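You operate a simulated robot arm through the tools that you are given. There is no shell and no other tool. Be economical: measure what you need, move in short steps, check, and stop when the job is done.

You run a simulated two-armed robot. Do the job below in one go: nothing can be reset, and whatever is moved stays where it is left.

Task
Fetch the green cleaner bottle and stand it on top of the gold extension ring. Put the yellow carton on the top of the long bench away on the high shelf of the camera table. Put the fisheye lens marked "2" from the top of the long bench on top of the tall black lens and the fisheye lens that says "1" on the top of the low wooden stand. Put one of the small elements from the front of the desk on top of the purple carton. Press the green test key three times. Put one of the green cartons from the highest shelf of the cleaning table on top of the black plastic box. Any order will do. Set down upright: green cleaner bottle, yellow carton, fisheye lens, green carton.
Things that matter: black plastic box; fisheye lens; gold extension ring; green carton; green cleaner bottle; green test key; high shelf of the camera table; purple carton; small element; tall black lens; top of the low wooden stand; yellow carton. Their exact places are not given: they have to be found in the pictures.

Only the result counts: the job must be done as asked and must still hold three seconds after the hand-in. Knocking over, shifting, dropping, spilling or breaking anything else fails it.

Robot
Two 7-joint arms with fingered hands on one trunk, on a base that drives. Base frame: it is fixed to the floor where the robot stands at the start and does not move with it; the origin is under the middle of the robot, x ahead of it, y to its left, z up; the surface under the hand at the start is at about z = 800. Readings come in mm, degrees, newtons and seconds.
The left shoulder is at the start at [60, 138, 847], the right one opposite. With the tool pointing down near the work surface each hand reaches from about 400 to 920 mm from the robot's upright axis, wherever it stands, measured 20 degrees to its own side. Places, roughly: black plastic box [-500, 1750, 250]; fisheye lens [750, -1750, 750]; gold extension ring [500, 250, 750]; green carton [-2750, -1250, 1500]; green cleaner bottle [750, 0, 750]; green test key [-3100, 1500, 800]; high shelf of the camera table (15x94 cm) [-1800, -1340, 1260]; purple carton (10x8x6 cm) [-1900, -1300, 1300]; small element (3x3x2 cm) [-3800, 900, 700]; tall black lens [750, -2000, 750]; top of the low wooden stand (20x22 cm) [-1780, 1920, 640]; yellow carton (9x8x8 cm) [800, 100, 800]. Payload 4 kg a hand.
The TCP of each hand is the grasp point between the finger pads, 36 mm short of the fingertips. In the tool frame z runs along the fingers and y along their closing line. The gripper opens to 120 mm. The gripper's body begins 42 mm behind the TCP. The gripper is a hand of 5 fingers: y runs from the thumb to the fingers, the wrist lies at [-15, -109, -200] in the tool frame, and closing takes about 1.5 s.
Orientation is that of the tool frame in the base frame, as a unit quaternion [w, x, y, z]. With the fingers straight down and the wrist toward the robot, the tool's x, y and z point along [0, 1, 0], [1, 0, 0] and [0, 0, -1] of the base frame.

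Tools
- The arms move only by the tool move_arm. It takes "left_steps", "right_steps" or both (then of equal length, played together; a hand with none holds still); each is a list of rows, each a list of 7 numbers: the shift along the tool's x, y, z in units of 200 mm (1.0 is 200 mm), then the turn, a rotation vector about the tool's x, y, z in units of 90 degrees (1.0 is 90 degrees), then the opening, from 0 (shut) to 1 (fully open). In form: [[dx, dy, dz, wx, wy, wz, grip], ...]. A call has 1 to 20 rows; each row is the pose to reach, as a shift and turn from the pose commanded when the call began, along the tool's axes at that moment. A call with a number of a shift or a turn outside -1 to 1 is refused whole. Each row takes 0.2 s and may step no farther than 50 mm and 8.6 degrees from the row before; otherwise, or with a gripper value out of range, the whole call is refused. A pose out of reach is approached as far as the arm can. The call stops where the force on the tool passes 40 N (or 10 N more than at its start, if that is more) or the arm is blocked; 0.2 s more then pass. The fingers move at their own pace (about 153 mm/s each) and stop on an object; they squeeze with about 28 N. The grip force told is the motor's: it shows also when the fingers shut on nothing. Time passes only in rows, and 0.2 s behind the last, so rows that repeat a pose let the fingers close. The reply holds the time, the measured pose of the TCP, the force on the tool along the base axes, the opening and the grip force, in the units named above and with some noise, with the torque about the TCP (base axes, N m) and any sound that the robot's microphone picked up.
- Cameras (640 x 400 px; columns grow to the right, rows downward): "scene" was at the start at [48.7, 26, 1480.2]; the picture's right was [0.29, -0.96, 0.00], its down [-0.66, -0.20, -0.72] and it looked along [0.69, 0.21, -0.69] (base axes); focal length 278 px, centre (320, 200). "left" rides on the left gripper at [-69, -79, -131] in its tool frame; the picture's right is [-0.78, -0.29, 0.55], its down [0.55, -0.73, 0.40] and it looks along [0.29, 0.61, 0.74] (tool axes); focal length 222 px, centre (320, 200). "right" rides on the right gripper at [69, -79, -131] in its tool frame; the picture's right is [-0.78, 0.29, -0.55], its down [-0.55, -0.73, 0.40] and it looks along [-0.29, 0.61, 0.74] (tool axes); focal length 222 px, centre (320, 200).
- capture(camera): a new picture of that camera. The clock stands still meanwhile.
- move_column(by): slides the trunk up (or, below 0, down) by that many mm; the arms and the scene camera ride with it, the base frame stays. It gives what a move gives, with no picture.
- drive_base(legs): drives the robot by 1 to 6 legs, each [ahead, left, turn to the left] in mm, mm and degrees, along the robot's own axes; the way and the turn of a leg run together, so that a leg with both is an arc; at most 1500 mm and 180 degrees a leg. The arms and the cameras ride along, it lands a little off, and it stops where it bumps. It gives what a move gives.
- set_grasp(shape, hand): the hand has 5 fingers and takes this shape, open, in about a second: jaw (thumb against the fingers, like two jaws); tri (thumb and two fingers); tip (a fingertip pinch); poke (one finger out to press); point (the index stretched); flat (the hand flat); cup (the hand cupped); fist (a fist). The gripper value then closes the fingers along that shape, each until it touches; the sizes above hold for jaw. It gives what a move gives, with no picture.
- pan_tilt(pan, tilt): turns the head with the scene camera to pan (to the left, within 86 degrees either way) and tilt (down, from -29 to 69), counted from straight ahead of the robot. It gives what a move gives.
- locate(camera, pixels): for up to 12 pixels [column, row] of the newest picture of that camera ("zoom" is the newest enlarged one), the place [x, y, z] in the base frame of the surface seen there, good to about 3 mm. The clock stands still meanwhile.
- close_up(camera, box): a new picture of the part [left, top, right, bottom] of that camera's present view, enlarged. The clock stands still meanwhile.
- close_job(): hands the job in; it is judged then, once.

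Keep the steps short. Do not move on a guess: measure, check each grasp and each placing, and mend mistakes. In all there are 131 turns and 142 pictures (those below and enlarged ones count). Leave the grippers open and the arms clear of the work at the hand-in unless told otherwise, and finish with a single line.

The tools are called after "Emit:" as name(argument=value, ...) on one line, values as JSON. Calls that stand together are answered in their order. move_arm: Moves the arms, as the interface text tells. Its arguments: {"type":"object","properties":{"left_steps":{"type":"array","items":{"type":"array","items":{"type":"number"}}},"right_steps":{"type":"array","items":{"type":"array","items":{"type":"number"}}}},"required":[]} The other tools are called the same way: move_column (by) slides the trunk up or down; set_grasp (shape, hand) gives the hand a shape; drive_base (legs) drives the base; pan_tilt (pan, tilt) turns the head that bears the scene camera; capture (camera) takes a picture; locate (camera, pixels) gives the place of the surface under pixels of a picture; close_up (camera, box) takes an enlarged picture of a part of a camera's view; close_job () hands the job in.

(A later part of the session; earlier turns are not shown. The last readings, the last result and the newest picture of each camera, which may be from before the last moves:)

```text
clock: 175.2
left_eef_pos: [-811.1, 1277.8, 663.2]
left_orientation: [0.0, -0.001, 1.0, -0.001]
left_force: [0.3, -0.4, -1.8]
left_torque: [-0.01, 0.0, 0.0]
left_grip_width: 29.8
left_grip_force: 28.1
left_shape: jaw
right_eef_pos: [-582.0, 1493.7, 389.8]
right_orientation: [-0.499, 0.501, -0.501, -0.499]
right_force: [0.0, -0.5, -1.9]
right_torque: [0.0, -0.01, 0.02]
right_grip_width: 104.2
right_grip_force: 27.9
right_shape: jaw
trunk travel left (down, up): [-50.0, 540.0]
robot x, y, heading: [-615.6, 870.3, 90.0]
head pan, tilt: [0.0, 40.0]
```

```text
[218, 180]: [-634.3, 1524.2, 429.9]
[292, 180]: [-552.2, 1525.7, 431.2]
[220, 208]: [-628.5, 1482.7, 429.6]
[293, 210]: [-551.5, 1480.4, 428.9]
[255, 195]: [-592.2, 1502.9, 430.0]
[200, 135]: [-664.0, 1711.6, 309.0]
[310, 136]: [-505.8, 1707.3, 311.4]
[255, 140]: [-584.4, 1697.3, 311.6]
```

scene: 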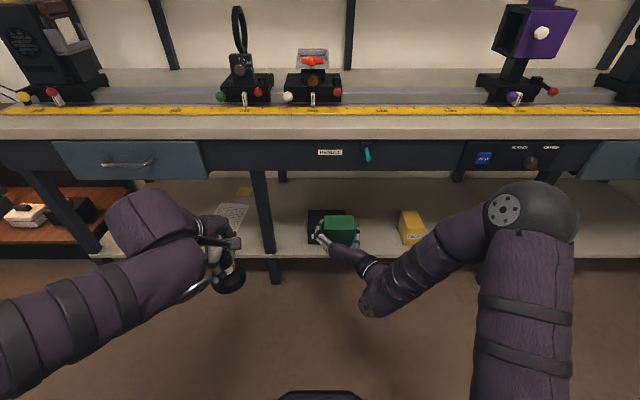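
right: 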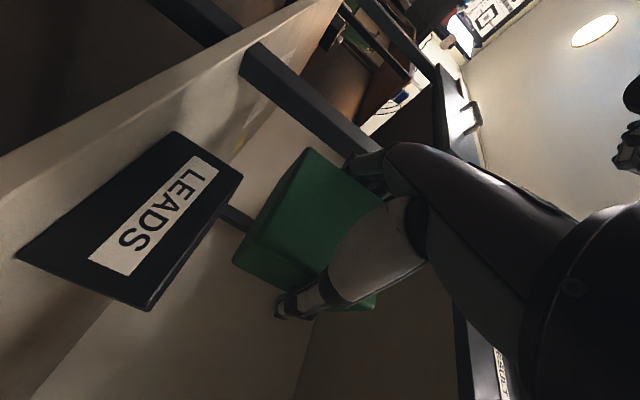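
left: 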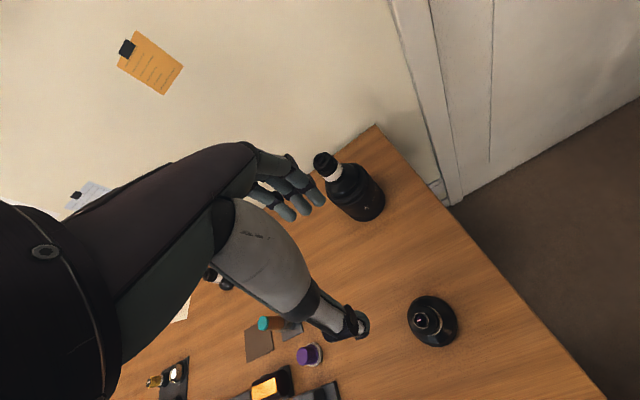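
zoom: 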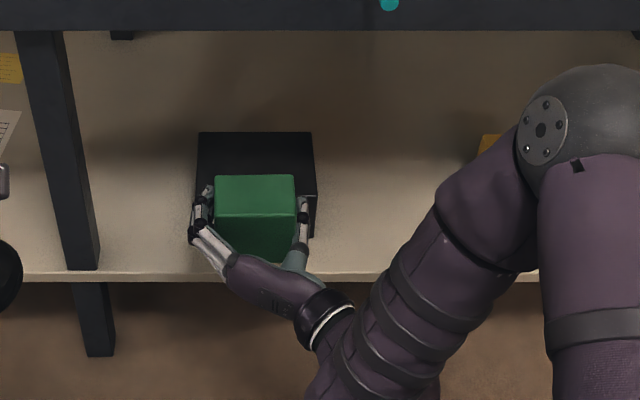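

Carton is 31 mm above the box's top level. Sliding it in over the box.

Emit:
move_arm(right_steps=[[0, -0.02, 0.2, 0, 0, 0, 0], [0, -0.04, 0.4, 0, 0, 0, 0], [0, -0.04, 0.6, 0, 0, 0, 0], [0, -0.04, 0.765, 0, 0, 0, 0], [0.07, -0.04, 0.765, 0, 0, 0, 0], [0.12, -0.04, 0.765, 0, 0, 0, 0], [0.12, -0.04, 0.765, 0, 0, 0, 0]])

Emit:
capture(camera="right")

Emit:
close_up(camera="scene", box=[240, 180, 460, 320])

```text
clock: 176.8
left_eef_pos: [-810.0, 1279.2, 662.8]
left_orientation: [0.0, 0.0, 1.0, -0.002]
left_force: [0.3, -0.1, -2.2]
left_torque: [-0.01, 0.04, -0.02]
left_grip_width: 29.6
left_grip_force: 27.8
left_shape: jaw
right_eef_pos: [-573.0, 1644.1, 364.6]
right_orientation: [-0.499, 0.501, -0.501, -0.499]
right_force: [-0.2, -0.1, -0.7]
right_torque: [-0.01, 0.01, 0.02]
right_grip_width: 104.3
right_grip_force: 27.6
right_shape: jaw
trunk travel left (down, up): [-50.0, 540.0]
robot x, y, heading: [-618.8, 872.0, 90.1]
head pan, tilt: [0.0, 40.0]
```

```text
57 pictures are left
```

right: 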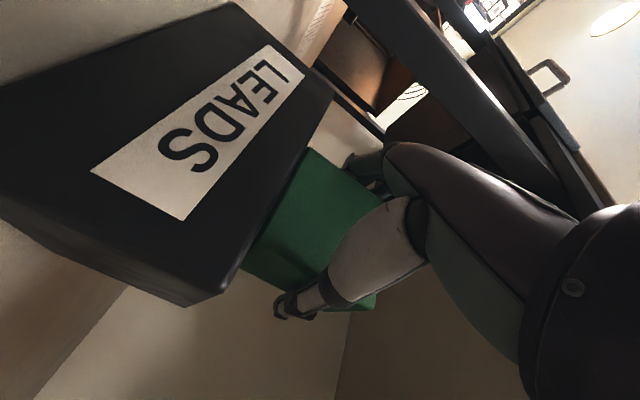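

```text
2.86 times, centred on (350, 250) of scene
```

zoom: 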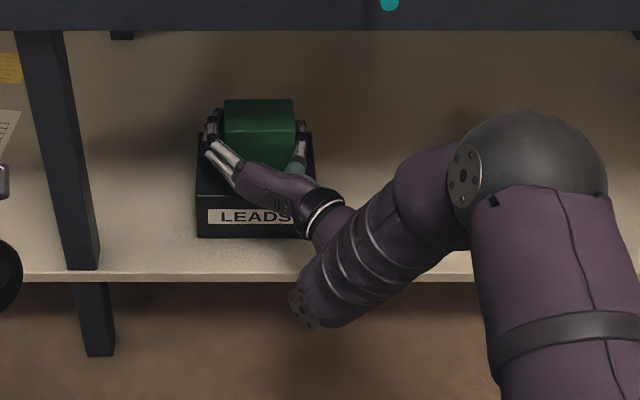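

Emit:
move_arm(right_steps=[[0.01, 0, 0, 0, 0, 0, 0], [0.02, 0, 0, 0, 0, 0, 0], [0.025, 0, 0, 0, 0, 0, 0], [0.03, 0, 0, 0, 0, 0, 0], [0.035, 0, 0, 0, 0, 0, 0], [0.035, 0, 0, 0, 0, 0, 0]])

```text
clock: 178.2
left_eef_pos: [-810.6, 1278.9, 662.8]
left_orientation: [-0.001, 0.0, 1.0, -0.001]
left_force: [0.0, -0.7, -2.2]
left_torque: [-0.01, -0.02, -0.01]
left_grip_width: 30.2
left_grip_force: 28.2
left_shape: jaw
right_eef_pos: [-573.3, 1645.4, 360.1]
right_orientation: [0.499, -0.5, 0.501, 0.5]
right_force: [1.3, 1.1, 7.6]
right_torque: [-0.13, 0.04, -0.03]
right_grip_width: 104.4
right_grip_force: 28.2
right_shape: jaw
trunk travel left (down, up): [-50.0, 540.0]
robot x, y, heading: [-616.4, 870.6, 90.2]
head pan, tilt: [0.0, 40.0]
```

Contact. Opening and withdrawing straight back.

Emit:
move_arm(right_steps=[[0, 0, 0, 0, 0, 0, 0.9], [0, 0, 0, 0, 0, 0, 1], [0, 0, 0, 0, 0, 0, 1], [0, 0, 0, 0, 0, 0, 1], [0, 0, -0.05, 0, 0, 0, 1], [0, 0, -0.15, 0, 0, 0, 1], [0, 0, -0.3, 0, 0, 0, 1], [0, 0, -0.5, 0, 0, 0, 1], [0, 0, -0.75, 0, 0, 0, 1], [0, 0, -1, 0, 0, 0, 1]])

Emit:
close_up(camera="scene", box=[240, 180, 460, 320])

```text
clock: 180.4
left_eef_pos: [-811.7, 1279.6, 663.5]
left_orientation: [0.001, 0.0, 1.0, -0.001]
left_force: [0.3, 0.6, -0.2]
left_torque: [-0.03, 0.0, 0.01]
left_grip_width: 30.0
left_grip_force: 28.1
left_shape: jaw
right_eef_pos: [-572.2, 1440.7, 359.4]
right_orientation: [-0.5, 0.501, -0.501, -0.498]
right_force: [0.3, 0.5, -0.3]
right_torque: [0.02, -0.02, -0.01]
right_grip_width: 120.0
right_grip_force: 0.0
right_shape: jaw
trunk travel left (down, up): [-50.0, 540.0]
robot x, y, heading: [-613.1, 870.9, 90.1]
head pan, tilt: [0.0, 40.0]
```

```text
2.86 times, centred on (350, 250) of scene
```

zoom: 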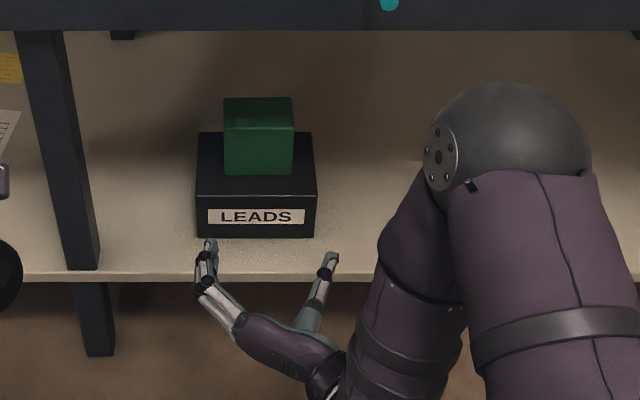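

Green carton sits on the black box. Backing off, raising the trunk, turning the right hand back down, and driving left to the wooden stand.

Emit:
drive_base(legs=[[-350, 0, 0]])

Emit:
move_column(by=400)

Emit:
move_arm(right_steps=[[-0.1, 0, 0, 0.051, 0.051, 0.051, 1], [-0.2, 0, 0, 0.103, 0.103, 0.103, 1], [-0.3, 0, 0, 0.154, 0.154, 0.154, 1], [-0.4, 0, 0, 0.205, 0.205, 0.205, 1], [-0.5, 0, 0, 0.257, 0.257, 0.257, 1], [-0.6, 0, 0, 0.308, 0.308, 0.308, 1], [-0.7, 0, 0, 0.359, 0.359, 0.359, 1], [-0.8, 0, 0, 0.411, 0.411, 0.411, 1], [-0.9, 0, 0, 0.462, 0.462, 0.462, 1], [-1, 0, 0, 0.513, 0.513, 0.513, 1], [-1, 0, 0, 0.565, 0.565, 0.565, 1], [-1, 0, 0, 0.616, 0.616, 0.616, 1], [-1, 0, 0, 0.667, 0.667, 0.667, 1], [-1, 0, 0, 0.719, 0.719, 0.719, 1], [-1, 0, 0, 0.77, 0.77, 0.77, 1]])

Emit:
drive_base(legs=[[0, 1050, 0]])

Emit:
pan_tilt(pan=0, tilt=35)

Emit:
capture(camera="scene")

```text
clock: 182.7
left_eef_pos: [-812.4, 929.9, 664.2]
left_orientation: [0.0, -0.003, 1.0, -0.001]
left_force: [-0.2, -0.1, -2.5]
left_torque: [-0.03, 0.01, 0.0]
left_grip_width: 30.1
left_grip_force: 27.8
left_shape: jaw
right_eef_pos: [-575.1, 1093.9, 359.1]
right_orientation: [-0.498, 0.502, -0.499, -0.501]
right_force: [0.4, -0.8, 0.1]
right_torque: [-0.01, 0.0, 0.03]
right_grip_width: 119.9
right_grip_force: 0.0
right_shape: jaw
trunk travel left (down, up): [-50.0, 540.0]
robot x, y, heading: [-612.7, 525.6, 90.4]
head pan, tilt: [0.0, 40.0]
```

```text
clock: 186.5
left_eef_pos: [-810.7, 930.6, 1062.6]
left_orientation: [0.0, -0.004, 1.0, -0.001]
left_force: [-0.2, 0.3, -1.2]
left_torque: [0.01, -0.04, 0.01]
left_grip_width: 30.1
left_grip_force: 28.0
left_shape: jaw
right_eef_pos: [-574.5, 1094.9, 759.3]
right_orientation: [-0.498, 0.502, -0.5, -0.501]
right_force: [-0.6, -0.8, 0.1]
right_torque: [0.0, -0.01, -0.02]
right_grip_width: 119.7
right_grip_force: 0.0
right_shape: jaw
trunk travel left (down, up): [-450.0, 140.0]
robot x, y, heading: [-613.5, 525.1, 90.2]
head pan, tilt: [0.0, 40.0]
```

```text
clock: 189.7
left_eef_pos: [-811.3, 930.5, 1063.3]
left_orientation: [0.0, -0.004, 1.0, -0.001]
left_force: [0.2, -1.2, -1.9]
left_torque: [-0.05, -0.01, 0.05]
left_grip_width: 29.8
left_grip_force: 28.1
left_shape: jaw
right_eef_pos: [-574.3, 1095.4, 959.4]
right_orientation: [-0.001, -0.002, 1.0, -0.002]
right_force: [0.0, 0.1, -0.1]
right_torque: [0.01, 0.0, 0.03]
right_grip_width: 119.6
right_grip_force: 0.1
right_shape: jaw
trunk travel left (down, up): [-450.0, 140.0]
robot x, y, heading: [-612.4, 528.4, 90.6]
head pan, tilt: [0.0, 40.0]
```

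```text
clock: 195.1
left_eef_pos: [-1859.2, 923.7, 1064.1]
left_orientation: [0.0, -0.004, 1.0, -0.001]
left_force: [0.0, -0.3, -2.1]
left_torque: [0.0, -0.03, -0.02]
left_grip_width: 30.0
left_grip_force: 27.8
left_shape: jaw
right_eef_pos: [-1621.6, 1089.2, 958.7]
right_orientation: [0.0, -0.003, 1.0, -0.003]
right_force: [-0.2, 0.1, 0.5]
right_torque: [0.03, -0.04, 0.0]
right_grip_width: 119.8
right_grip_force: 0.1
right_shape: jaw
trunk travel left (down, up): [-450.0, 140.0]
robot x, y, heading: [-1660.7, 513.4, 90.3]
head pan, tilt: [0.0, 40.0]
```

```text
clock: 195.8
left_eef_pos: [-1859.6, 923.5, 1063.3]
left_orientation: [0.0, -0.004, 1.0, 0.0]
left_force: [-0.2, 0.7, -1.3]
left_torque: [0.02, 0.0, -0.04]
left_grip_width: 29.9
left_grip_force: 27.7
left_shape: jaw
right_eef_pos: [-1621.3, 1089.1, 959.8]
right_orientation: [0.0, -0.002, 1.0, -0.002]
right_force: [0.0, 0.1, 0.3]
right_torque: [-0.01, 0.02, 0.0]
right_grip_width: 119.8
right_grip_force: 0.1
right_shape: jaw
trunk travel left (down, up): [-450.0, 140.0]
robot x, y, heading: [-1659.4, 518.5, 90.4]
head pan, tilt: [0.0, 35.0]
```

```text
54 pictures are left
```

scene: 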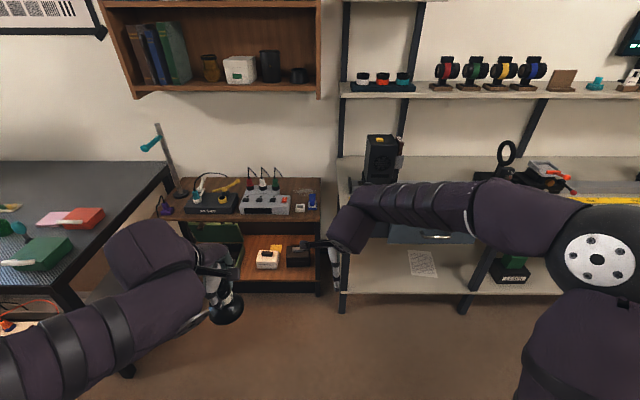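

Emit:
close_up(camera="scene", box=[150, 150, 350, 280])

Emit:
locate(camera="scene", pixels=[[310, 186], [318, 182], [318, 217], [298, 190], [285, 182], [270, 181], [310, 200], [301, 208], [312, 206], [270, 217], [288, 190], [250, 182]])

```text
3.08 times, centred on (250, 215) of scene
```

zoom: 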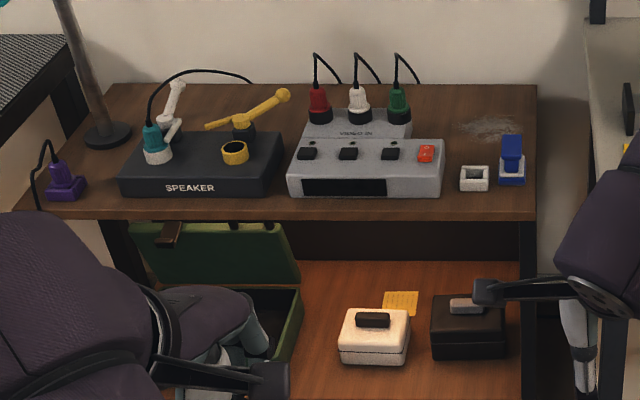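

```text
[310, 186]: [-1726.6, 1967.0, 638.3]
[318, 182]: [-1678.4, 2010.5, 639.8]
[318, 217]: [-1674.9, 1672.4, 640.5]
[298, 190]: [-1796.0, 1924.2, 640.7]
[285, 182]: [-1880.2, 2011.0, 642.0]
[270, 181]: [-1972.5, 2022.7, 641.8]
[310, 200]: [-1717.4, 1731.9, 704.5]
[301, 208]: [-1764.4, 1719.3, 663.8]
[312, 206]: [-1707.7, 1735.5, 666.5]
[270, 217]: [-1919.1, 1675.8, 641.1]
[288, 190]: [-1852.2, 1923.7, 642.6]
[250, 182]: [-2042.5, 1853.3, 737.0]
```

Emit:
close_up(camera="scene", box=[275, 165, 335, 215])

Emit:
locate(camera="zoom", pixels=[[220, 165], [300, 170], [350, 200], [120, 170], [130, 260], [330, 150], [340, 240], [320, 260]])

```text
8.00 times, centred on (305, 190) of scene
```

zoom: 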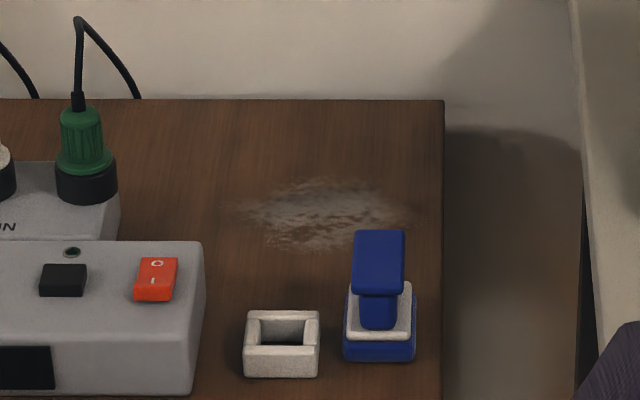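

```text
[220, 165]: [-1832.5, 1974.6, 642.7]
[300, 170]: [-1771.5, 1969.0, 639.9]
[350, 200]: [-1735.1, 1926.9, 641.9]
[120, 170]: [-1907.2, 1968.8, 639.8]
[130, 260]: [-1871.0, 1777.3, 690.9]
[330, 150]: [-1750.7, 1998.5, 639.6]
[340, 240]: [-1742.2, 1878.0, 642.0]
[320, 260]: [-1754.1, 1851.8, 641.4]
```

The free part of the stand top (z 640) is around (−1790,1925), with only a flat smear there. Retracting the right hand, then driving ahead.

Emit:
move_arm(right_steps=[[0, -0.2, 0, 0, 0, 0, 1], [0, -0.4, 0, 0, 0, 0, 1], [0, -0.6, 0, 0, 0, 0, 1], [0, -0.8, 0, 0, 0, 0, 1], [-0.15, -1, 0, 0, 0, 0, 1], [-0.3, -1, 0, 0, 0, 0, 1]], left_steps=[[0, 0, 0.1, 0, 0, 0, 0], [0, 0, 0.2, 0, 0, 0, 0], [0, 0, 0.3, 0, 0, 0, 0], [0, 0, 0.4, 0, 0, 0, 0], [0, 0, 0.5, 0, 0, 0, 0], [0, 0, 0.6, 0, 0, 0, 0]])

Emit:
drive_base(legs=[[620, 0, -0.4]])

Emit:
capture(camera="scene")

Emit:
capture(camera="left")

```text
clock: 197.2
left_eef_pos: [-1859.5, 924.0, 942.5]
left_orientation: [0.0, -0.002, 1.0, -0.002]
left_force: [-1.1, -0.3, -0.7]
left_torque: [0.01, 0.0, -0.03]
left_grip_width: 29.9
left_grip_force: 28.0
left_shape: jaw
right_eef_pos: [-1561.0, 888.9, 961.7]
right_orientation: [-0.001, -0.003, 1.0, -0.003]
right_force: [-1.0, 0.5, 0.2]
right_torque: [0.01, -0.02, 0.01]
right_grip_width: 119.7
right_grip_force: 0.1
right_shape: jaw
trunk travel left (down, up): [-450.0, 140.0]
robot x, y, heading: [-1659.8, 520.2, 90.3]
head pan, tilt: [0.0, 35.0]
```

```text
clock: 200.7
left_eef_pos: [-1854.7, 1539.0, 942.7]
left_orientation: [0.001, 0.004, 1.0, -0.002]
left_force: [-0.3, 0.1, -2.5]
left_torque: [0.0, -0.01, 0.0]
left_grip_width: 30.0
left_grip_force: 28.3
left_shape: jaw
right_eef_pos: [-1555.6, 1501.2, 962.5]
right_orientation: [-0.001, 0.005, 1.0, -0.003]
right_force: [-0.5, -0.2, 0.7]
right_torque: [-0.02, 0.01, 0.0]
right_grip_width: 119.9
right_grip_force: 0.0
right_shape: jaw
trunk travel left (down, up): [-450.0, 140.0]
robot x, y, heading: [-1659.3, 1128.4, 89.6]
head pan, tilt: [0.0, 35.0]
```

```text
51 pictures are left
```

scene: 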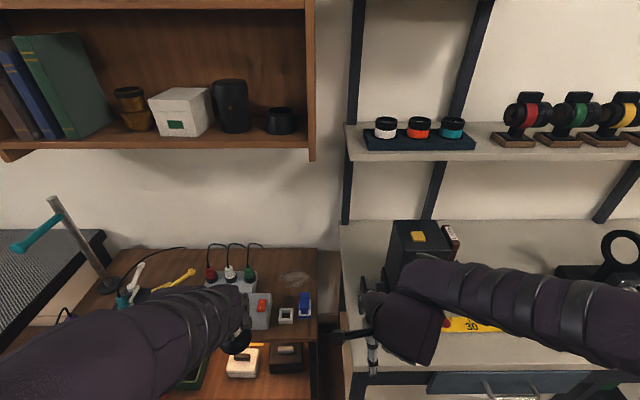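

```text
50 pictures are left
```

left: 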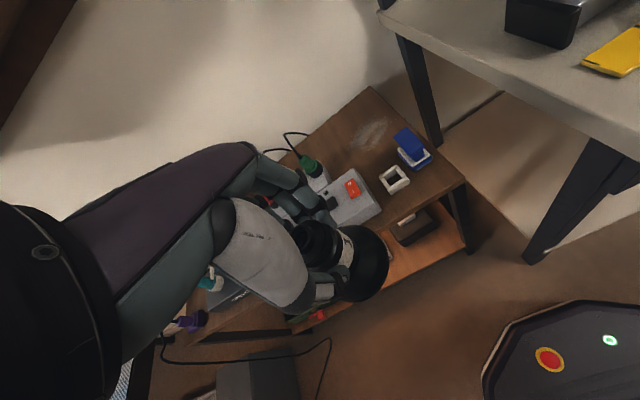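

Emit:
locate(camera="scene", pixels=[[300, 146], [311, 158], [150, 145], [250, 145], [296, 278], [430, 225], [304, 300], [287, 315], [248, 275], [245, 250]])

```text
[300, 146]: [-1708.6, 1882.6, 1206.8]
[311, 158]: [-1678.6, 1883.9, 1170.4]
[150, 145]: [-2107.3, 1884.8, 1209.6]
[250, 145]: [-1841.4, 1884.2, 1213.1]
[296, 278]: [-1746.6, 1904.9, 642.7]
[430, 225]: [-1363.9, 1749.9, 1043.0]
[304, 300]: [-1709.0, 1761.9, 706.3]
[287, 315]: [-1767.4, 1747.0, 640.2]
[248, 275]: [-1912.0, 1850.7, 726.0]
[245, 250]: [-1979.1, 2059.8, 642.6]
```

Wall shelf underside is z≈1180–1200, so I go low: lowering first, then moving forward between the items.

Emit:
move_arm(left_steps=[[-0.1, 0, 0.2, 0, 0, 0, 0], [-0.2, 0, 0.4, 0, 0, 0, 0], [-0.325, 0, 0.6, 0, 0, 0, 0], [-0.325, 0.2, 0.65, 0, 0, 0, 0], [-0.325, 0.4, 0.65, 0, 0, 0, 0], [-0.325, 0.6, 0.65, 0, 0, 0, 0], [-0.325, 0.8, 0.65, 0, 0, 0, 0], [-0.325, 1, 0.65, 0, 0, 0, 0], [-0.325, 1, 0.65, 0, 0, 0, 0]])

Emit:
capture(camera="left")

Emit:
capture(camera="scene")

```text
clock: 202.7
left_eef_pos: [-1787.2, 1739.9, 810.9]
left_orientation: [0.0, 0.004, 1.0, -0.001]
left_force: [0.8, 0.7, -1.9]
left_torque: [0.02, 0.03, -0.02]
left_grip_width: 29.7
left_grip_force: 28.1
left_shape: jaw
right_eef_pos: [-1554.9, 1500.1, 962.5]
right_orientation: [-0.001, 0.004, 1.0, -0.003]
right_force: [-0.1, -0.3, 0.7]
right_torque: [-0.01, 0.0, 0.01]
right_grip_width: 119.9
right_grip_force: 0.1
right_shape: jaw
trunk travel left (down, up): [-450.0, 140.0]
robot x, y, heading: [-1662.5, 1127.6, 89.7]
head pan, tilt: [0.0, 35.0]
```

```text
49 pictures are left
```

left: 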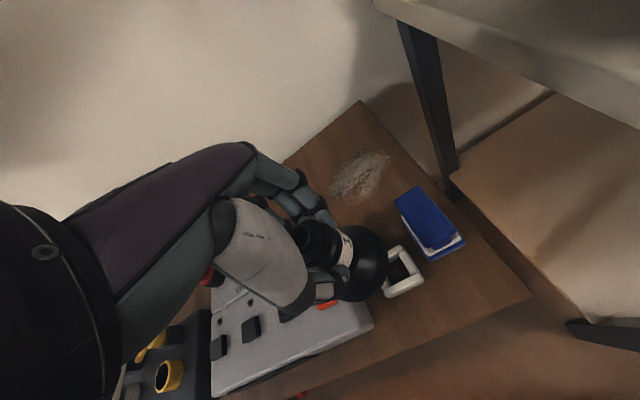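

```text
48 pictures are left
```

scene: 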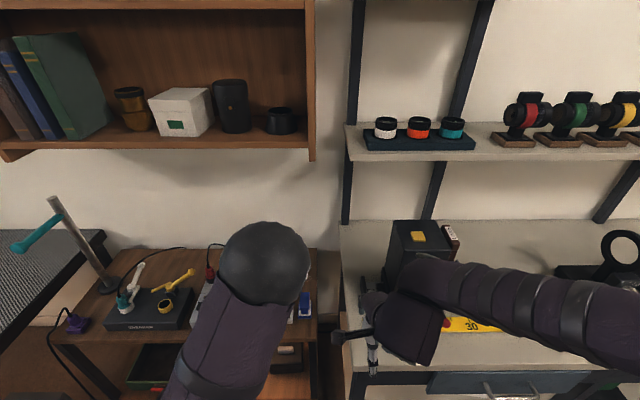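

Emit:
move_arm(left_steps=[[0.01, 0.2, 0, 0, 0, 0, 0], [0.01, 0.4, 0, 0, 0, 0, 0], [0.01, 0.6, 0, 0, 0, 0, 0], [0.01, 0.8, 0, 0, 0, 0, 0], [0.01, 0.93, 0, 0, 0, 0, 0], [0.01, 0.93, 0.2, 0, 0, 0, 0], [0.01, 0.93, 0.4, 0, 0, 0, 0], [0.01, 0.93, 0.4, 0, 0, 0, 0]])

Emit:
capture(camera="left")

```text
clock: 203.4
left_eef_pos: [-1787.4, 1842.2, 814.4]
left_orientation: [0.002, 0.004, 1.0, 0.002]
left_force: [0.0, -0.7, -1.3]
left_torque: [0.01, -0.01, 0.04]
left_grip_width: 29.5
left_grip_force: 27.7
left_shape: jaw
left hand out of reach, approached as far as the arm can: row 3
right_eef_pos: [-1543.7, 1496.8, 953.1]
right_orientation: [0.018, 0.005, 1.0, -0.012]
right_force: [1.2, 0.5, -2.8]
right_torque: [0.08, -0.06, -0.01]
right_grip_width: 120.0
right_grip_force: 0.1
right_shape: jaw
trunk travel left (down, up): [-450.0, 140.0]
robot x, y, heading: [-1659.9, 1128.1, 89.7]
head pan, tilt: [0.0, 35.0]
stopped in row 3 (right hand): the force on the tool passed its limit at 136 N (the readings are from after the stop); the commanded pose is now the measured one
```

```text
47 pictures are left
```

left: 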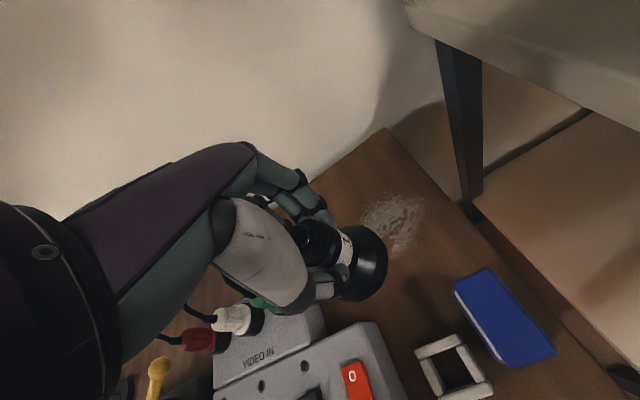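

The left elbow nudged my own right hand (nothing else). Moving the right hand away to the right/back first, then lowering the left hand here.

Emit:
move_arm(right_steps=[[-0.15, -0.1, 0, 0, 0, 0, 1], [-0.3, -0.25, 0, 0, 0, 0, 1], [-0.5, -0.4, 0, 0, 0, 0, 1], [-0.65, -0.5, 0, 0, 0, 0, 1], [-0.8, -0.6, 0, 0, 0, 0, 1], [-0.8, -0.6, 0, 0, 0, 0, 1]])

Emit:
capture(camera="scene")

```text
clock: 204.8
left_eef_pos: [-1786.2, 1842.3, 813.3]
left_orientation: [0.001, 0.004, 1.0, 0.002]
left_force: [0.2, 0.1, -2.1]
left_torque: [0.02, -0.05, -0.03]
left_grip_width: 29.5
left_grip_force: 28.2
left_shape: jaw
right_eef_pos: [-1407.9, 1417.3, 998.9]
right_orientation: [0.032, 0.003, 0.999, 0.001]
right_force: [2.2, -0.6, -0.6]
right_torque: [0.07, 0.19, 0.04]
right_grip_width: 119.9
right_grip_force: 0.1
right_shape: jaw
right hand out of reach, approached as far as the arm can: row 2, 3, 4, 5, 6
trunk travel left (down, up): [-450.0, 140.0]
robot x, y, heading: [-1660.6, 1129.7, 89.3]
head pan, tilt: [0.0, 35.0]
```

```text
46 pictures are left
```

scene: 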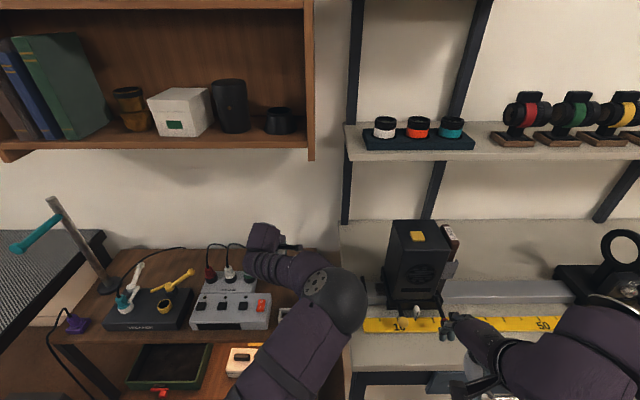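

Emit:
move_arm(left_steps=[[0, 0, 0.12, 0, 0, 0, 0], [0, 0, 0.25, 0, 0, 0, 0], [0, 0, 0.37, 0, 0, 0, 0], [0, 0.1, 0.37, 0, 0, 0, 0], [0, 0.2, 0.37, 0, 0, 0, 0], [0, 0.3, 0.37, 0, 0, 0, 0], [0, 0.3, 0.37, 0, 0, 0, 0]])

Emit:
capture(camera="left")

```text
clock: 206.4
left_eef_pos: [-1767.2, 1839.4, 773.6]
left_orientation: [0.002, 0.002, 1.0, 0.003]
left_force: [-0.9, -0.4, -1.2]
left_torque: [0.01, 0.01, 0.01]
left_grip_width: 29.6
left_grip_force: 28.3
left_shape: jaw
left hand out of reach, approached as far as the arm can: row 1, 2, 3, 4, 5, 6, 7
right_eef_pos: [-1408.8, 1416.3, 1000.6]
right_orientation: [0.029, 0.003, 1.0, 0.003]
right_force: [-0.6, 0.5, 0.0]
right_torque: [0.03, 0.02, -0.01]
right_grip_width: 119.9
right_grip_force: 0.0
right_shape: jaw
trunk travel left (down, up): [-450.0, 140.0]
robot x, y, heading: [-1661.2, 1131.7, 89.6]
head pan, tilt: [0.0, 35.0]
```

```text
45 pictures are left
```

left: 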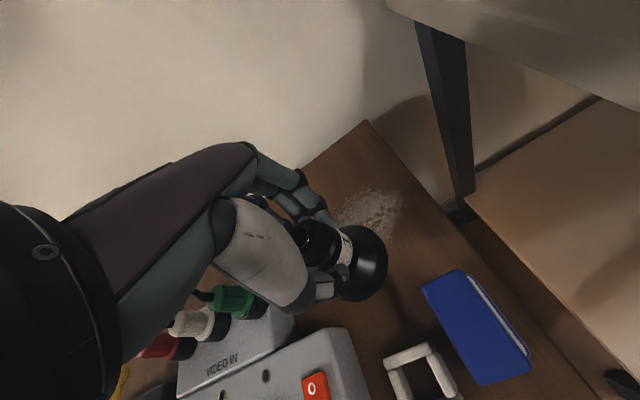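

The left arm is in a cramped elbow configuration. Retreating up and back, then driving ~140 mm right so the target lies on the left arm's own side.

Emit:
move_arm(left_steps=[[0, -0.1, -0.15, 0, 0, 0, 0], [0, -0.3, -0.3, 0, 0, 0, 0], [0, -0.5, -0.45, 0, 0, 0, 0], [0, -0.7, -0.6, 0, 0, 0, 0], [0, -0.85, -0.75, 0, 0, 0, 0], [0, -1, -0.85, 0, 0, 0, 0], [0, -1, -0.85, 0, 0, 0, 0]])

Emit:
capture(camera="scene")

```text
clock: 208.0
left_eef_pos: [-1767.2, 1636.8, 943.7]
left_orientation: [0.001, 0.004, 1.0, 0.001]
left_force: [-0.1, -0.6, -1.5]
left_torque: [-0.04, 0.02, -0.01]
left_grip_width: 29.8
left_grip_force: 27.6
left_shape: jaw
right_eef_pos: [-1409.8, 1415.5, 1001.1]
right_orientation: [0.029, 0.004, 1.0, 0.004]
right_force: [0.5, 0.2, 0.5]
right_torque: [0.02, 0.0, 0.0]
right_grip_width: 119.8
right_grip_force: 0.1
right_shape: jaw
trunk travel left (down, up): [-450.0, 140.0]
robot x, y, heading: [-1660.9, 1128.4, 89.6]
head pan, tilt: [0.0, 35.0]
```

```text
44 pictures are left
```

scene: 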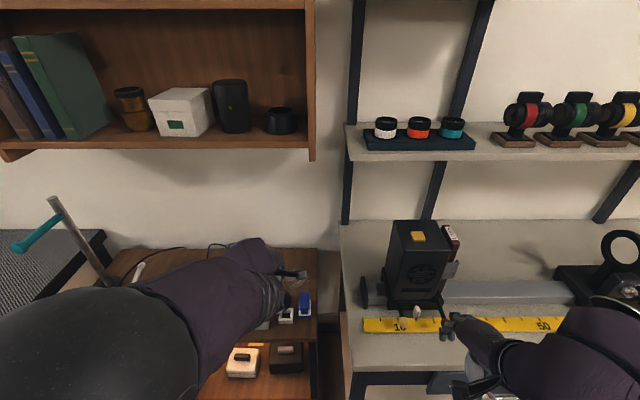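

Emit:
drive_base(legs=[[0, -150, 0.4]])

Emit:
move_arm(left_steps=[[0.2, 0, 0.1, 0, 0, 0, 0], [0.4, 0, 0.2, 0, 0, 0, 0], [0.6, 0, 0.3, 0, 0, 0, 0], [0.8, 0, 0.4, 0, 0, 0, 0], [0.8, 0, 0.6, 0, 0, 0, 0], [0.8, 0.2, 0.6, 0, 0, 0, 0], [0.8, 0.4, 0.6, 0, 0, 0, 0], [0.8, 0.6, 0.6, 0, 0, 0, 0], [0.8, 0.6, 0.6, 0, 0, 0, 0]])

Emit:
capture(camera="scene")

```text
clock: 209.4
left_eef_pos: [-1617.2, 1637.6, 943.9]
left_orientation: [0.001, 0.0, 1.0, 0.002]
left_force: [1.5, 0.8, -2.1]
left_torque: [0.0, -0.05, 0.03]
left_grip_width: 29.2
left_grip_force: 28.1
left_shape: jaw
right_eef_pos: [-1259.1, 1416.7, 1000.9]
right_orientation: [0.028, 0.001, 1.0, 0.003]
right_force: [-0.2, 0.0, -0.6]
right_torque: [-0.02, 0.01, 0.02]
right_grip_width: 120.0
right_grip_force: 0.3
right_shape: jaw
trunk travel left (down, up): [-450.0, 140.0]
robot x, y, heading: [-1507.0, 1128.6, 90.0]
head pan, tilt: [0.0, 35.0]
```

```text
clock: 211.4
left_eef_pos: [-1763.3, 1734.6, 840.7]
left_orientation: [0.003, 0.001, 1.0, 0.001]
left_force: [0.5, 0.4, -1.0]
left_torque: [-0.02, 0.02, -0.02]
left_grip_width: 29.1
left_grip_force: 27.7
left_shape: jaw
left hand out of reach, approached as far as the arm can: row 7, 8, 9
right_eef_pos: [-1259.1, 1415.2, 1001.1]
right_orientation: [0.029, 0.001, 1.0, 0.003]
right_force: [-0.5, -0.6, -0.5]
right_torque: [0.01, -0.01, 0.0]
right_grip_width: 119.7
right_grip_force: 0.1
right_shape: jaw
trunk travel left (down, up): [-450.0, 140.0]
robot x, y, heading: [-1511.3, 1128.8, 89.7]
head pan, tilt: [0.0, 35.0]
```

```text
43 pictures are left
```

scene: 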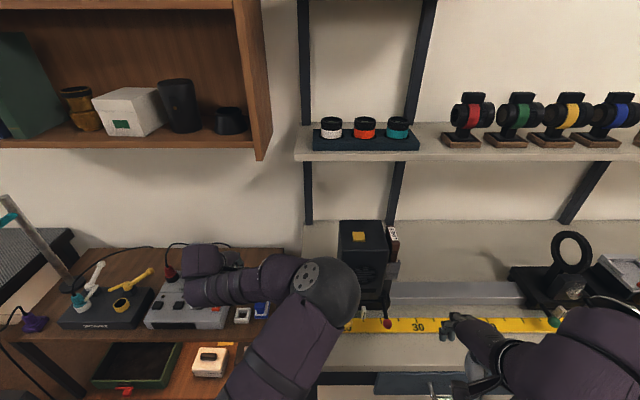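

Same limit, elbow folded inward. Retreating to get the elbow outward again and lowering the trunk so the shoulder is nearer the target height.

Emit:
move_arm(left_steps=[[0, -0.1, -0.2, 0, 0, 0, 0], [0, -0.3, -0.35, 0, 0, 0, 0], [0, -0.5, -0.5, 0, 0, 0, 0], [0.1, -0.7, -0.65, 0, 0, 0, 0], [0.3, -0.8, -0.7, 0, 0, 0, 0], [0.5, -0.8, -0.7, 0, 0, 0, 0], [0.5, -0.8, -0.7, 0, 0, 0, 0]])

Emit:
move_column(by=-130)

Emit:
capture(camera="scene")

```text
refused: row 4 steps farther than a row can; nothing moved
```

```text
clock: 212.8
left_eef_pos: [-1761.2, 1737.1, 723.1]
left_orientation: [0.004, 0.0, 1.0, 0.012]
left_force: [2.2, -3.0, 17.7]
left_torque: [0.05, 0.0, 0.01]
left_grip_width: 33.3
left_grip_force: 28.3
left_shape: jaw
right_eef_pos: [-1258.9, 1415.5, 874.3]
right_orientation: [0.028, 0.001, 1.0, 0.004]
right_force: [-0.1, 0.5, 0.3]
right_torque: [0.01, 0.01, -0.03]
right_grip_width: 119.8
right_grip_force: 0.1
right_shape: jaw
trunk travel left (down, up): [-323.0, 267.0]
robot x, y, heading: [-1507.1, 1130.7, 89.8]
head pan, tilt: [0.0, 35.0]
stopped: the force on the tool passed its limit at 52 N (the readings are from after the stop); the commanded pose is now the measured one
```

```text
42 pictures are left
```

scene: 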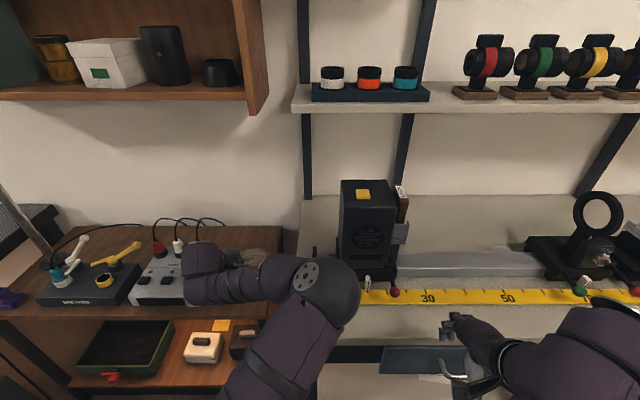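

The refused arm move meant the trunk lowered the lens onto the little white block. Raising straight back up and inspecting.

Emit:
move_column(by=60)

Emit:
capture(camera="left")

Emit:
close_up(camera="left", box=[260, 180, 520, 400])

```text
clock: 213.8
left_eef_pos: [-1761.3, 1738.9, 779.9]
left_orientation: [0.003, 0.002, 1.0, 0.008]
left_force: [1.3, -0.2, -1.6]
left_torque: [-0.02, -0.03, 0.0]
left_grip_width: 30.7
left_grip_force: 28.3
left_shape: jaw
right_eef_pos: [-1258.5, 1415.6, 933.5]
right_orientation: [0.029, 0.001, 1.0, 0.003]
right_force: [0.5, -0.4, -1.2]
right_torque: [-0.08, 0.01, 0.02]
right_grip_width: 119.9
right_grip_force: 0.0
right_shape: jaw
trunk travel left (down, up): [-383.0, 207.0]
robot x, y, heading: [-1508.3, 1129.8, 89.8]
head pan, tilt: [0.0, 35.0]
```

```text
41 pictures are left
```

left: 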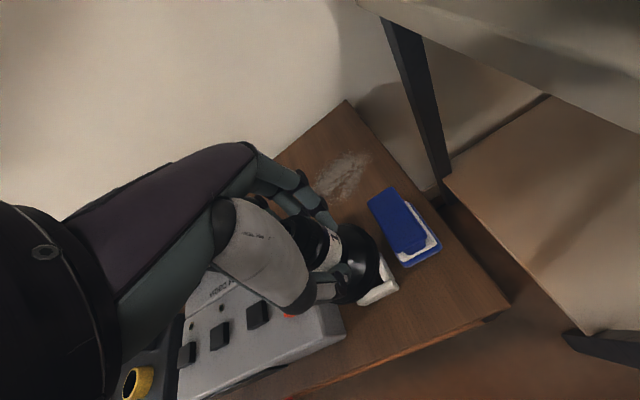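

```text
1.82 times, centred on (390, 290) of left
```

zoom: 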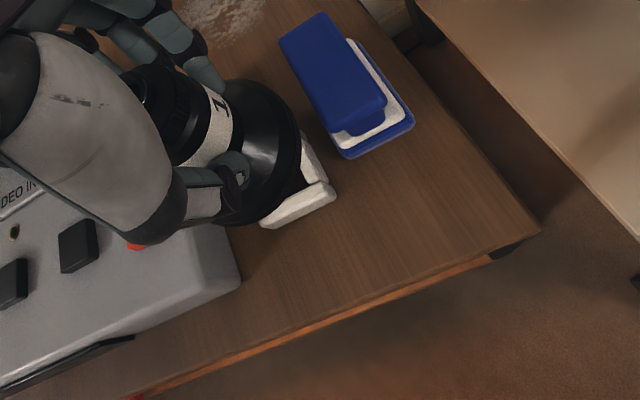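

Block still in place. Retreating up and back with smaller steps, then out to the left.

Emit:
move_arm(left_steps=[[0, 0, -0.2, 0, 0, 0, 0], [0, -0.1, -0.4, 0, 0, 0, 0], [0, -0.25, -0.55, 0, 0, 0, 0], [0, -0.4, -0.7, 0, 0, 0, 0], [0, -0.55, -0.8, 0, 0, 0, 0], [0, -0.75, -0.8, 0, 0, 0, 0], [0.15, -0.85, -0.8, 0, 0, 0, 0], [0.35, -0.85, -0.8, 0, 0, 0, 0], [0.35, -0.85, -0.8, 0, 0, 0, 0]])

Emit:
capture(camera="scene")

Emit:
close_up(camera="left", box=[240, 150, 440, 330])

```text
clock: 215.8
left_eef_pos: [-1835.1, 1566.8, 938.6]
left_orientation: [0.002, 0.001, 1.0, 0.009]
left_force: [-0.4, -0.9, -2.2]
left_torque: [-0.05, -0.06, -0.02]
left_grip_width: 30.7
left_grip_force: 27.9
left_shape: jaw
right_eef_pos: [-1259.5, 1416.6, 934.3]
right_orientation: [0.029, 0.001, 1.0, 0.004]
right_force: [0.4, -0.5, 0.6]
right_torque: [-0.02, -0.04, 0.02]
right_grip_width: 120.1
right_grip_force: 0.0
right_shape: jaw
trunk travel left (down, up): [-383.0, 207.0]
robot x, y, heading: [-1506.2, 1131.5, 90.0]
head pan, tilt: [0.0, 35.0]
```

```text
39 pictures are left
```

scene: 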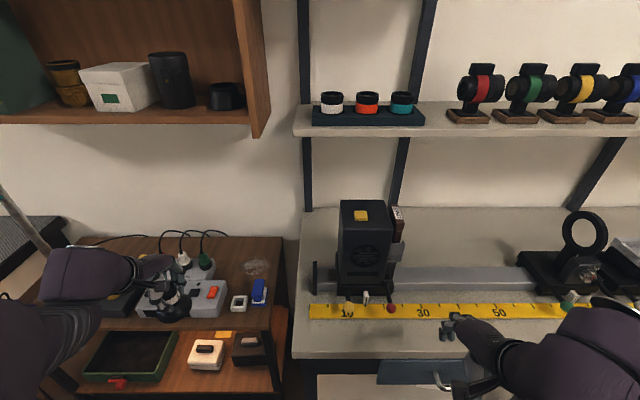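

```text
2.22 times, centred on (340, 240) of left
```

zoom: 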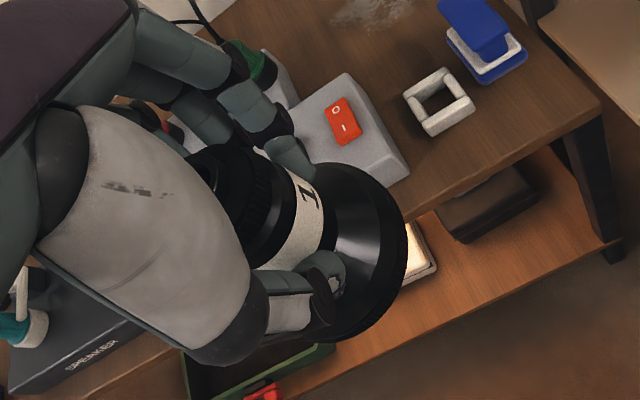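

Emit:
locate(camera="scene", pixels=[[239, 309], [232, 298], [246, 297], [233, 310], [245, 309], [258, 285], [172, 318], [165, 290], [150, 280], [190, 284]])

Emit:
close_up(camera="scene", box=[120, 230, 280, 330])

```text
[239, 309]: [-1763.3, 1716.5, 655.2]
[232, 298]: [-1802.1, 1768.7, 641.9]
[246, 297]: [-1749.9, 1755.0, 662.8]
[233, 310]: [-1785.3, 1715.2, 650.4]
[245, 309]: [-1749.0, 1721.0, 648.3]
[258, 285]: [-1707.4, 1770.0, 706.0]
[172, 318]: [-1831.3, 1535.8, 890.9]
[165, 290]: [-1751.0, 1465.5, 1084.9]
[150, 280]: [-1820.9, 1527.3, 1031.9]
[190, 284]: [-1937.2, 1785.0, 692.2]
```

```text
4.00 times, centred on (200, 280) of scene
```

zoom: 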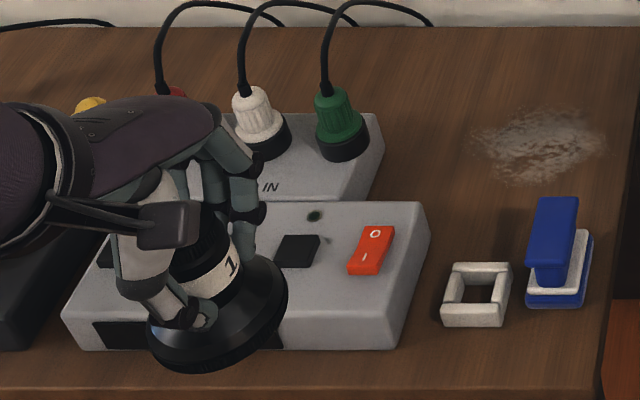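

The block didn't move; the lens is only slightly rotated in the grip (it will level on setting down). Trying forward again with the elbow outward.

Emit:
move_arm(left_steps=[[-0.05, 0.15, 0.1, 0, 0, 0, 0], [-0.1, 0.3, 0.2, 0, 0, 0, 0], [-0.15, 0.5, 0.3, 0, 0, 0, 0], [-0.2, 0.7, 0.3, 0, 0, 0, 0], [-0.25, 0.9, 0.3, 0, 0, 0, 0], [-0.27, 1, 0.3, 0, 0, 0, 0], [-0.27, 1, 0.3, 0, 0, 0, 0]])

Emit:
capture(camera="scene")

```text
clock: 217.4
left_eef_pos: [-1777.1, 1767.8, 880.5]
left_orientation: [0.003, 0.001, 1.0, 0.009]
left_force: [-0.3, 0.3, -1.7]
left_torque: [-0.03, -0.02, 0.02]
left_grip_width: 30.0
left_grip_force: 28.2
left_shape: jaw
right_eef_pos: [-1259.6, 1416.1, 934.3]
right_orientation: [0.029, 0.001, 1.0, 0.003]
right_force: [0.3, 0.5, -0.7]
right_torque: [-0.01, -0.05, -0.06]
right_grip_width: 119.9
right_grip_force: 0.1
right_shape: jaw
trunk travel left (down, up): [-383.0, 207.0]
robot x, y, heading: [-1508.0, 1129.8, 89.7]
head pan, tilt: [0.0, 35.0]
```

```text
36 pictures are left
```

scene: 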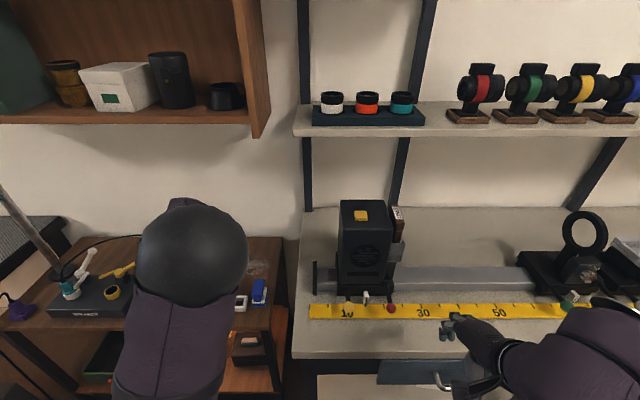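

Emit:
move_arm(left_steps=[[0, 0.15, 0, 0, 0, 0, 0], [0, 0.3, 0, 0, 0, 0, 0], [0, 0.45, 0, 0, 0, 0, 0], [0, 0.6, 0, 0, 0, 0, 0], [0, 0.7, 0, 0, 0, 0, 0], [0, 0.7, 0, 0, 0, 0, 0]])

```text
clock: 218.8
left_eef_pos: [-1733.5, 1822.7, 885.1]
left_orientation: [0.004, 0.002, 1.0, 0.009]
left_force: [-0.2, -0.4, -1.9]
left_torque: [0.03, -0.03, -0.01]
left_grip_width: 29.8
left_grip_force: 27.4
left_shape: jaw
left hand out of reach, approached as far as the arm can: row 1, 2, 3, 4, 5, 6
right_eef_pos: [-1258.3, 1416.7, 933.6]
right_orientation: [0.029, 0.002, 1.0, 0.003]
right_force: [-0.2, 0.1, 0.0]
right_torque: [-0.03, -0.01, 0.04]
right_grip_width: 119.8
right_grip_force: 0.0
right_shape: jaw
trunk travel left (down, up): [-383.0, 207.0]
robot x, y, heading: [-1506.1, 1131.8, 89.7]
head pan, tilt: [0.0, 35.0]
```

Elbow again folds inward near the limit. Resetting the arm toward its starting posture (hand high and out to the left), where the elbow is outward.

Emit:
move_arm(left_steps=[[0, -0.15, -0.1, 0, 0, 0, 0], [0, -0.3, -0.2, 0, 0, 0, 0], [0.1, -0.45, -0.3, 0, 0, 0, 0], [0.2, -0.6, -0.4, 0, 0, 0, 0], [0.3, -0.75, -0.5, 0, 0, 0, 0], [0.4, -0.9, -0.6, 0, 0, 0, 0], [0.55, -1, -0.7, 0, 0, 0, 0], [0.7, -1, -0.85, 0, 0, 0, 0], [0.85, -1, -1, 0, 0, 0, 0], [1, -1, -1, 0, 0, 0, 0], [1, -1, -1, 0, 0, 0, 0]])

Emit:
move_arm(left_steps=[[0.15, -0.05, -0.05, 0, 0, 0, 0], [0.3, -0.1, -0.1, 0, 0, 0, 0], [0.45, -0.15, -0.15, 0, 0, 0, 0], [0.45, -0.15, -0.15, 0, 0, 0, 0]])

Emit:
capture(camera="scene")

```text
clock: 221.2
left_eef_pos: [-1934.1, 1617.6, 1081.5]
left_orientation: [0.003, 0.001, 1.0, 0.009]
left_force: [0.0, 1.2, -2.0]
left_torque: [0.01, -0.01, 0.0]
left_grip_width: 30.0
left_grip_force: 27.8
left_shape: jaw
right_eef_pos: [-1258.6, 1416.4, 933.9]
right_orientation: [0.029, 0.001, 1.0, 0.004]
right_force: [-0.1, -0.4, 0.2]
right_torque: [0.01, 0.01, 0.0]
right_grip_width: 119.9
right_grip_force: 0.0
right_shape: jaw
trunk travel left (down, up): [-383.0, 207.0]
robot x, y, heading: [-1508.2, 1129.5, 90.0]
head pan, tilt: [0.0, 35.0]
```

```text
clock: 222.2
left_eef_pos: [-2022.7, 1587.6, 1110.4]
left_orientation: [0.002, 0.002, 1.0, 0.009]
left_force: [0.6, 0.5, -1.2]
left_torque: [-0.02, -0.01, 0.03]
left_grip_width: 30.0
left_grip_force: 28.3
left_shape: jaw
right_eef_pos: [-1258.5, 1416.7, 934.0]
right_orientation: [0.029, 0.001, 1.0, 0.005]
right_force: [0.6, -1.0, 0.6]
right_torque: [0.01, 0.0, -0.01]
right_grip_width: 119.7
right_grip_force: 0.0
right_shape: jaw
trunk travel left (down, up): [-383.0, 207.0]
robot x, y, heading: [-1511.1, 1126.9, 90.0]
head pan, tilt: [0.0, 35.0]
```

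```text
35 pictures are left
```

scene: 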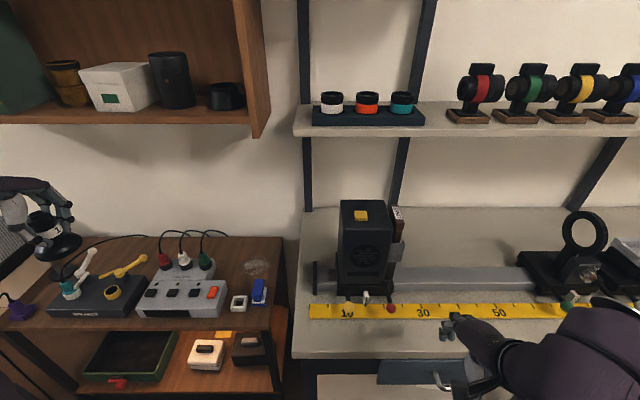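

Elbow is outward again. Driving 110 mm right, then a diagonal approach keeping the hand well to the left of the robot.

Emit:
drive_base(legs=[[0, -120, 0]])

Emit:
move_arm(left_steps=[[-0.1, 0.1, 0.15, 0, 0, 0, 0], [-0.2, 0.2, 0.3, 0, 0, 0, 0], [-0.3, 0.3, 0.45, 0, 0, 0, 0], [-0.4, 0.4, 0.6, 0, 0, 0, 0], [-0.5, 0.5, 0.75, 0, 0, 0, 0], [-0.55, 0.6, 0.9, 0, 0, 0, 0], [-0.55, 0.75, 1, 0, 0, 0, 0], [-0.55, 0.9, 1, 0, 0, 0, 0], [-0.55, 0.9, 1, 0, 0, 0, 0]])

Emit:
move_arm(left_steps=[[0, 0.15, 0.1, 0, 0, 0, 0], [0, 0.3, 0.15, 0, 0, 0, 0], [0, 0.45, 0.15, 0, 0, 0, 0], [0, 0.6, 0.15, 0, 0, 0, 0], [0, 0.6, 0.15, 0, 0, 0, 0]])

Emit:
capture(camera="scene")

```text
clock: 223.5
left_eef_pos: [-1899.5, 1587.1, 1110.7]
left_orientation: [0.003, 0.001, 1.0, 0.009]
left_force: [-0.7, 0.7, -0.7]
left_torque: [-0.02, 0.0, -0.01]
left_grip_width: 29.7
left_grip_force: 28.1
left_shape: jaw
right_eef_pos: [-1136.2, 1416.7, 934.5]
right_orientation: [0.028, 0.001, 1.0, 0.003]
right_force: [-0.8, 0.5, 0.1]
right_torque: [0.0, 0.03, -0.05]
right_grip_width: 120.0
right_grip_force: 0.1
right_shape: jaw
trunk travel left (down, up): [-383.0, 207.0]
robot x, y, heading: [-1385.4, 1130.8, 90.0]
head pan, tilt: [0.0, 35.0]
```

```text
clock: 225.5
left_eef_pos: [-1798.3, 1696.5, 961.1]
left_orientation: [0.002, 0.001, 1.0, 0.011]
left_force: [-0.3, 0.0, -1.2]
left_torque: [-0.03, -0.02, 0.02]
left_grip_width: 29.3
left_grip_force: 27.5
left_shape: jaw
left hand out of reach, approached as far as the arm can: row 6, 7, 8, 9
right_eef_pos: [-1137.7, 1416.8, 932.9]
right_orientation: [0.029, 0.001, 1.0, 0.003]
right_force: [0.3, -0.7, -0.1]
right_torque: [0.0, 0.0, -0.05]
right_grip_width: 119.8
right_grip_force: 0.0
right_shape: jaw
trunk travel left (down, up): [-383.0, 207.0]
robot x, y, heading: [-1383.6, 1128.2, 89.7]
head pan, tilt: [0.0, 35.0]
```

```text
clock: 226.7
left_eef_pos: [-1798.7, 1697.0, 961.0]
left_orientation: [0.002, 0.001, 1.0, 0.012]
left_force: [0.8, 0.1, -1.5]
left_torque: [-0.02, -0.01, 0.01]
left_grip_width: 29.7
left_grip_force: 27.6
left_shape: jaw
left hand out of reach, approached as far as the arm can: row 1, 2, 3, 4, 5
right_eef_pos: [-1136.9, 1416.2, 933.6]
right_orientation: [0.029, 0.001, 1.0, 0.004]
right_force: [0.1, -0.7, -0.4]
right_torque: [0.0, -0.01, 0.0]
right_grip_width: 119.7
right_grip_force: 0.1
right_shape: jaw
trunk travel left (down, up): [-383.0, 207.0]
robot x, y, heading: [-1383.0, 1130.0, 90.0]
head pan, tilt: [0.0, 35.0]
```

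```text
34 pictures are left
```

scene: 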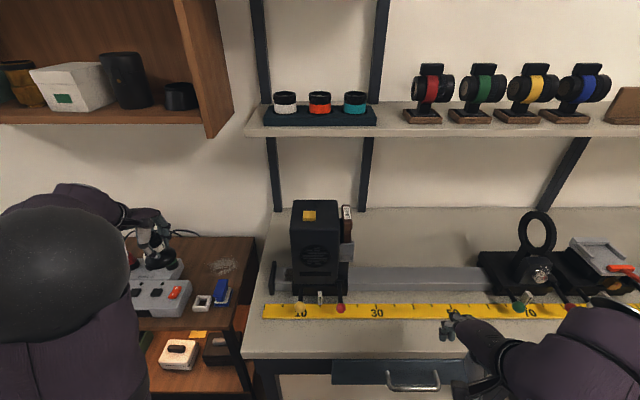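

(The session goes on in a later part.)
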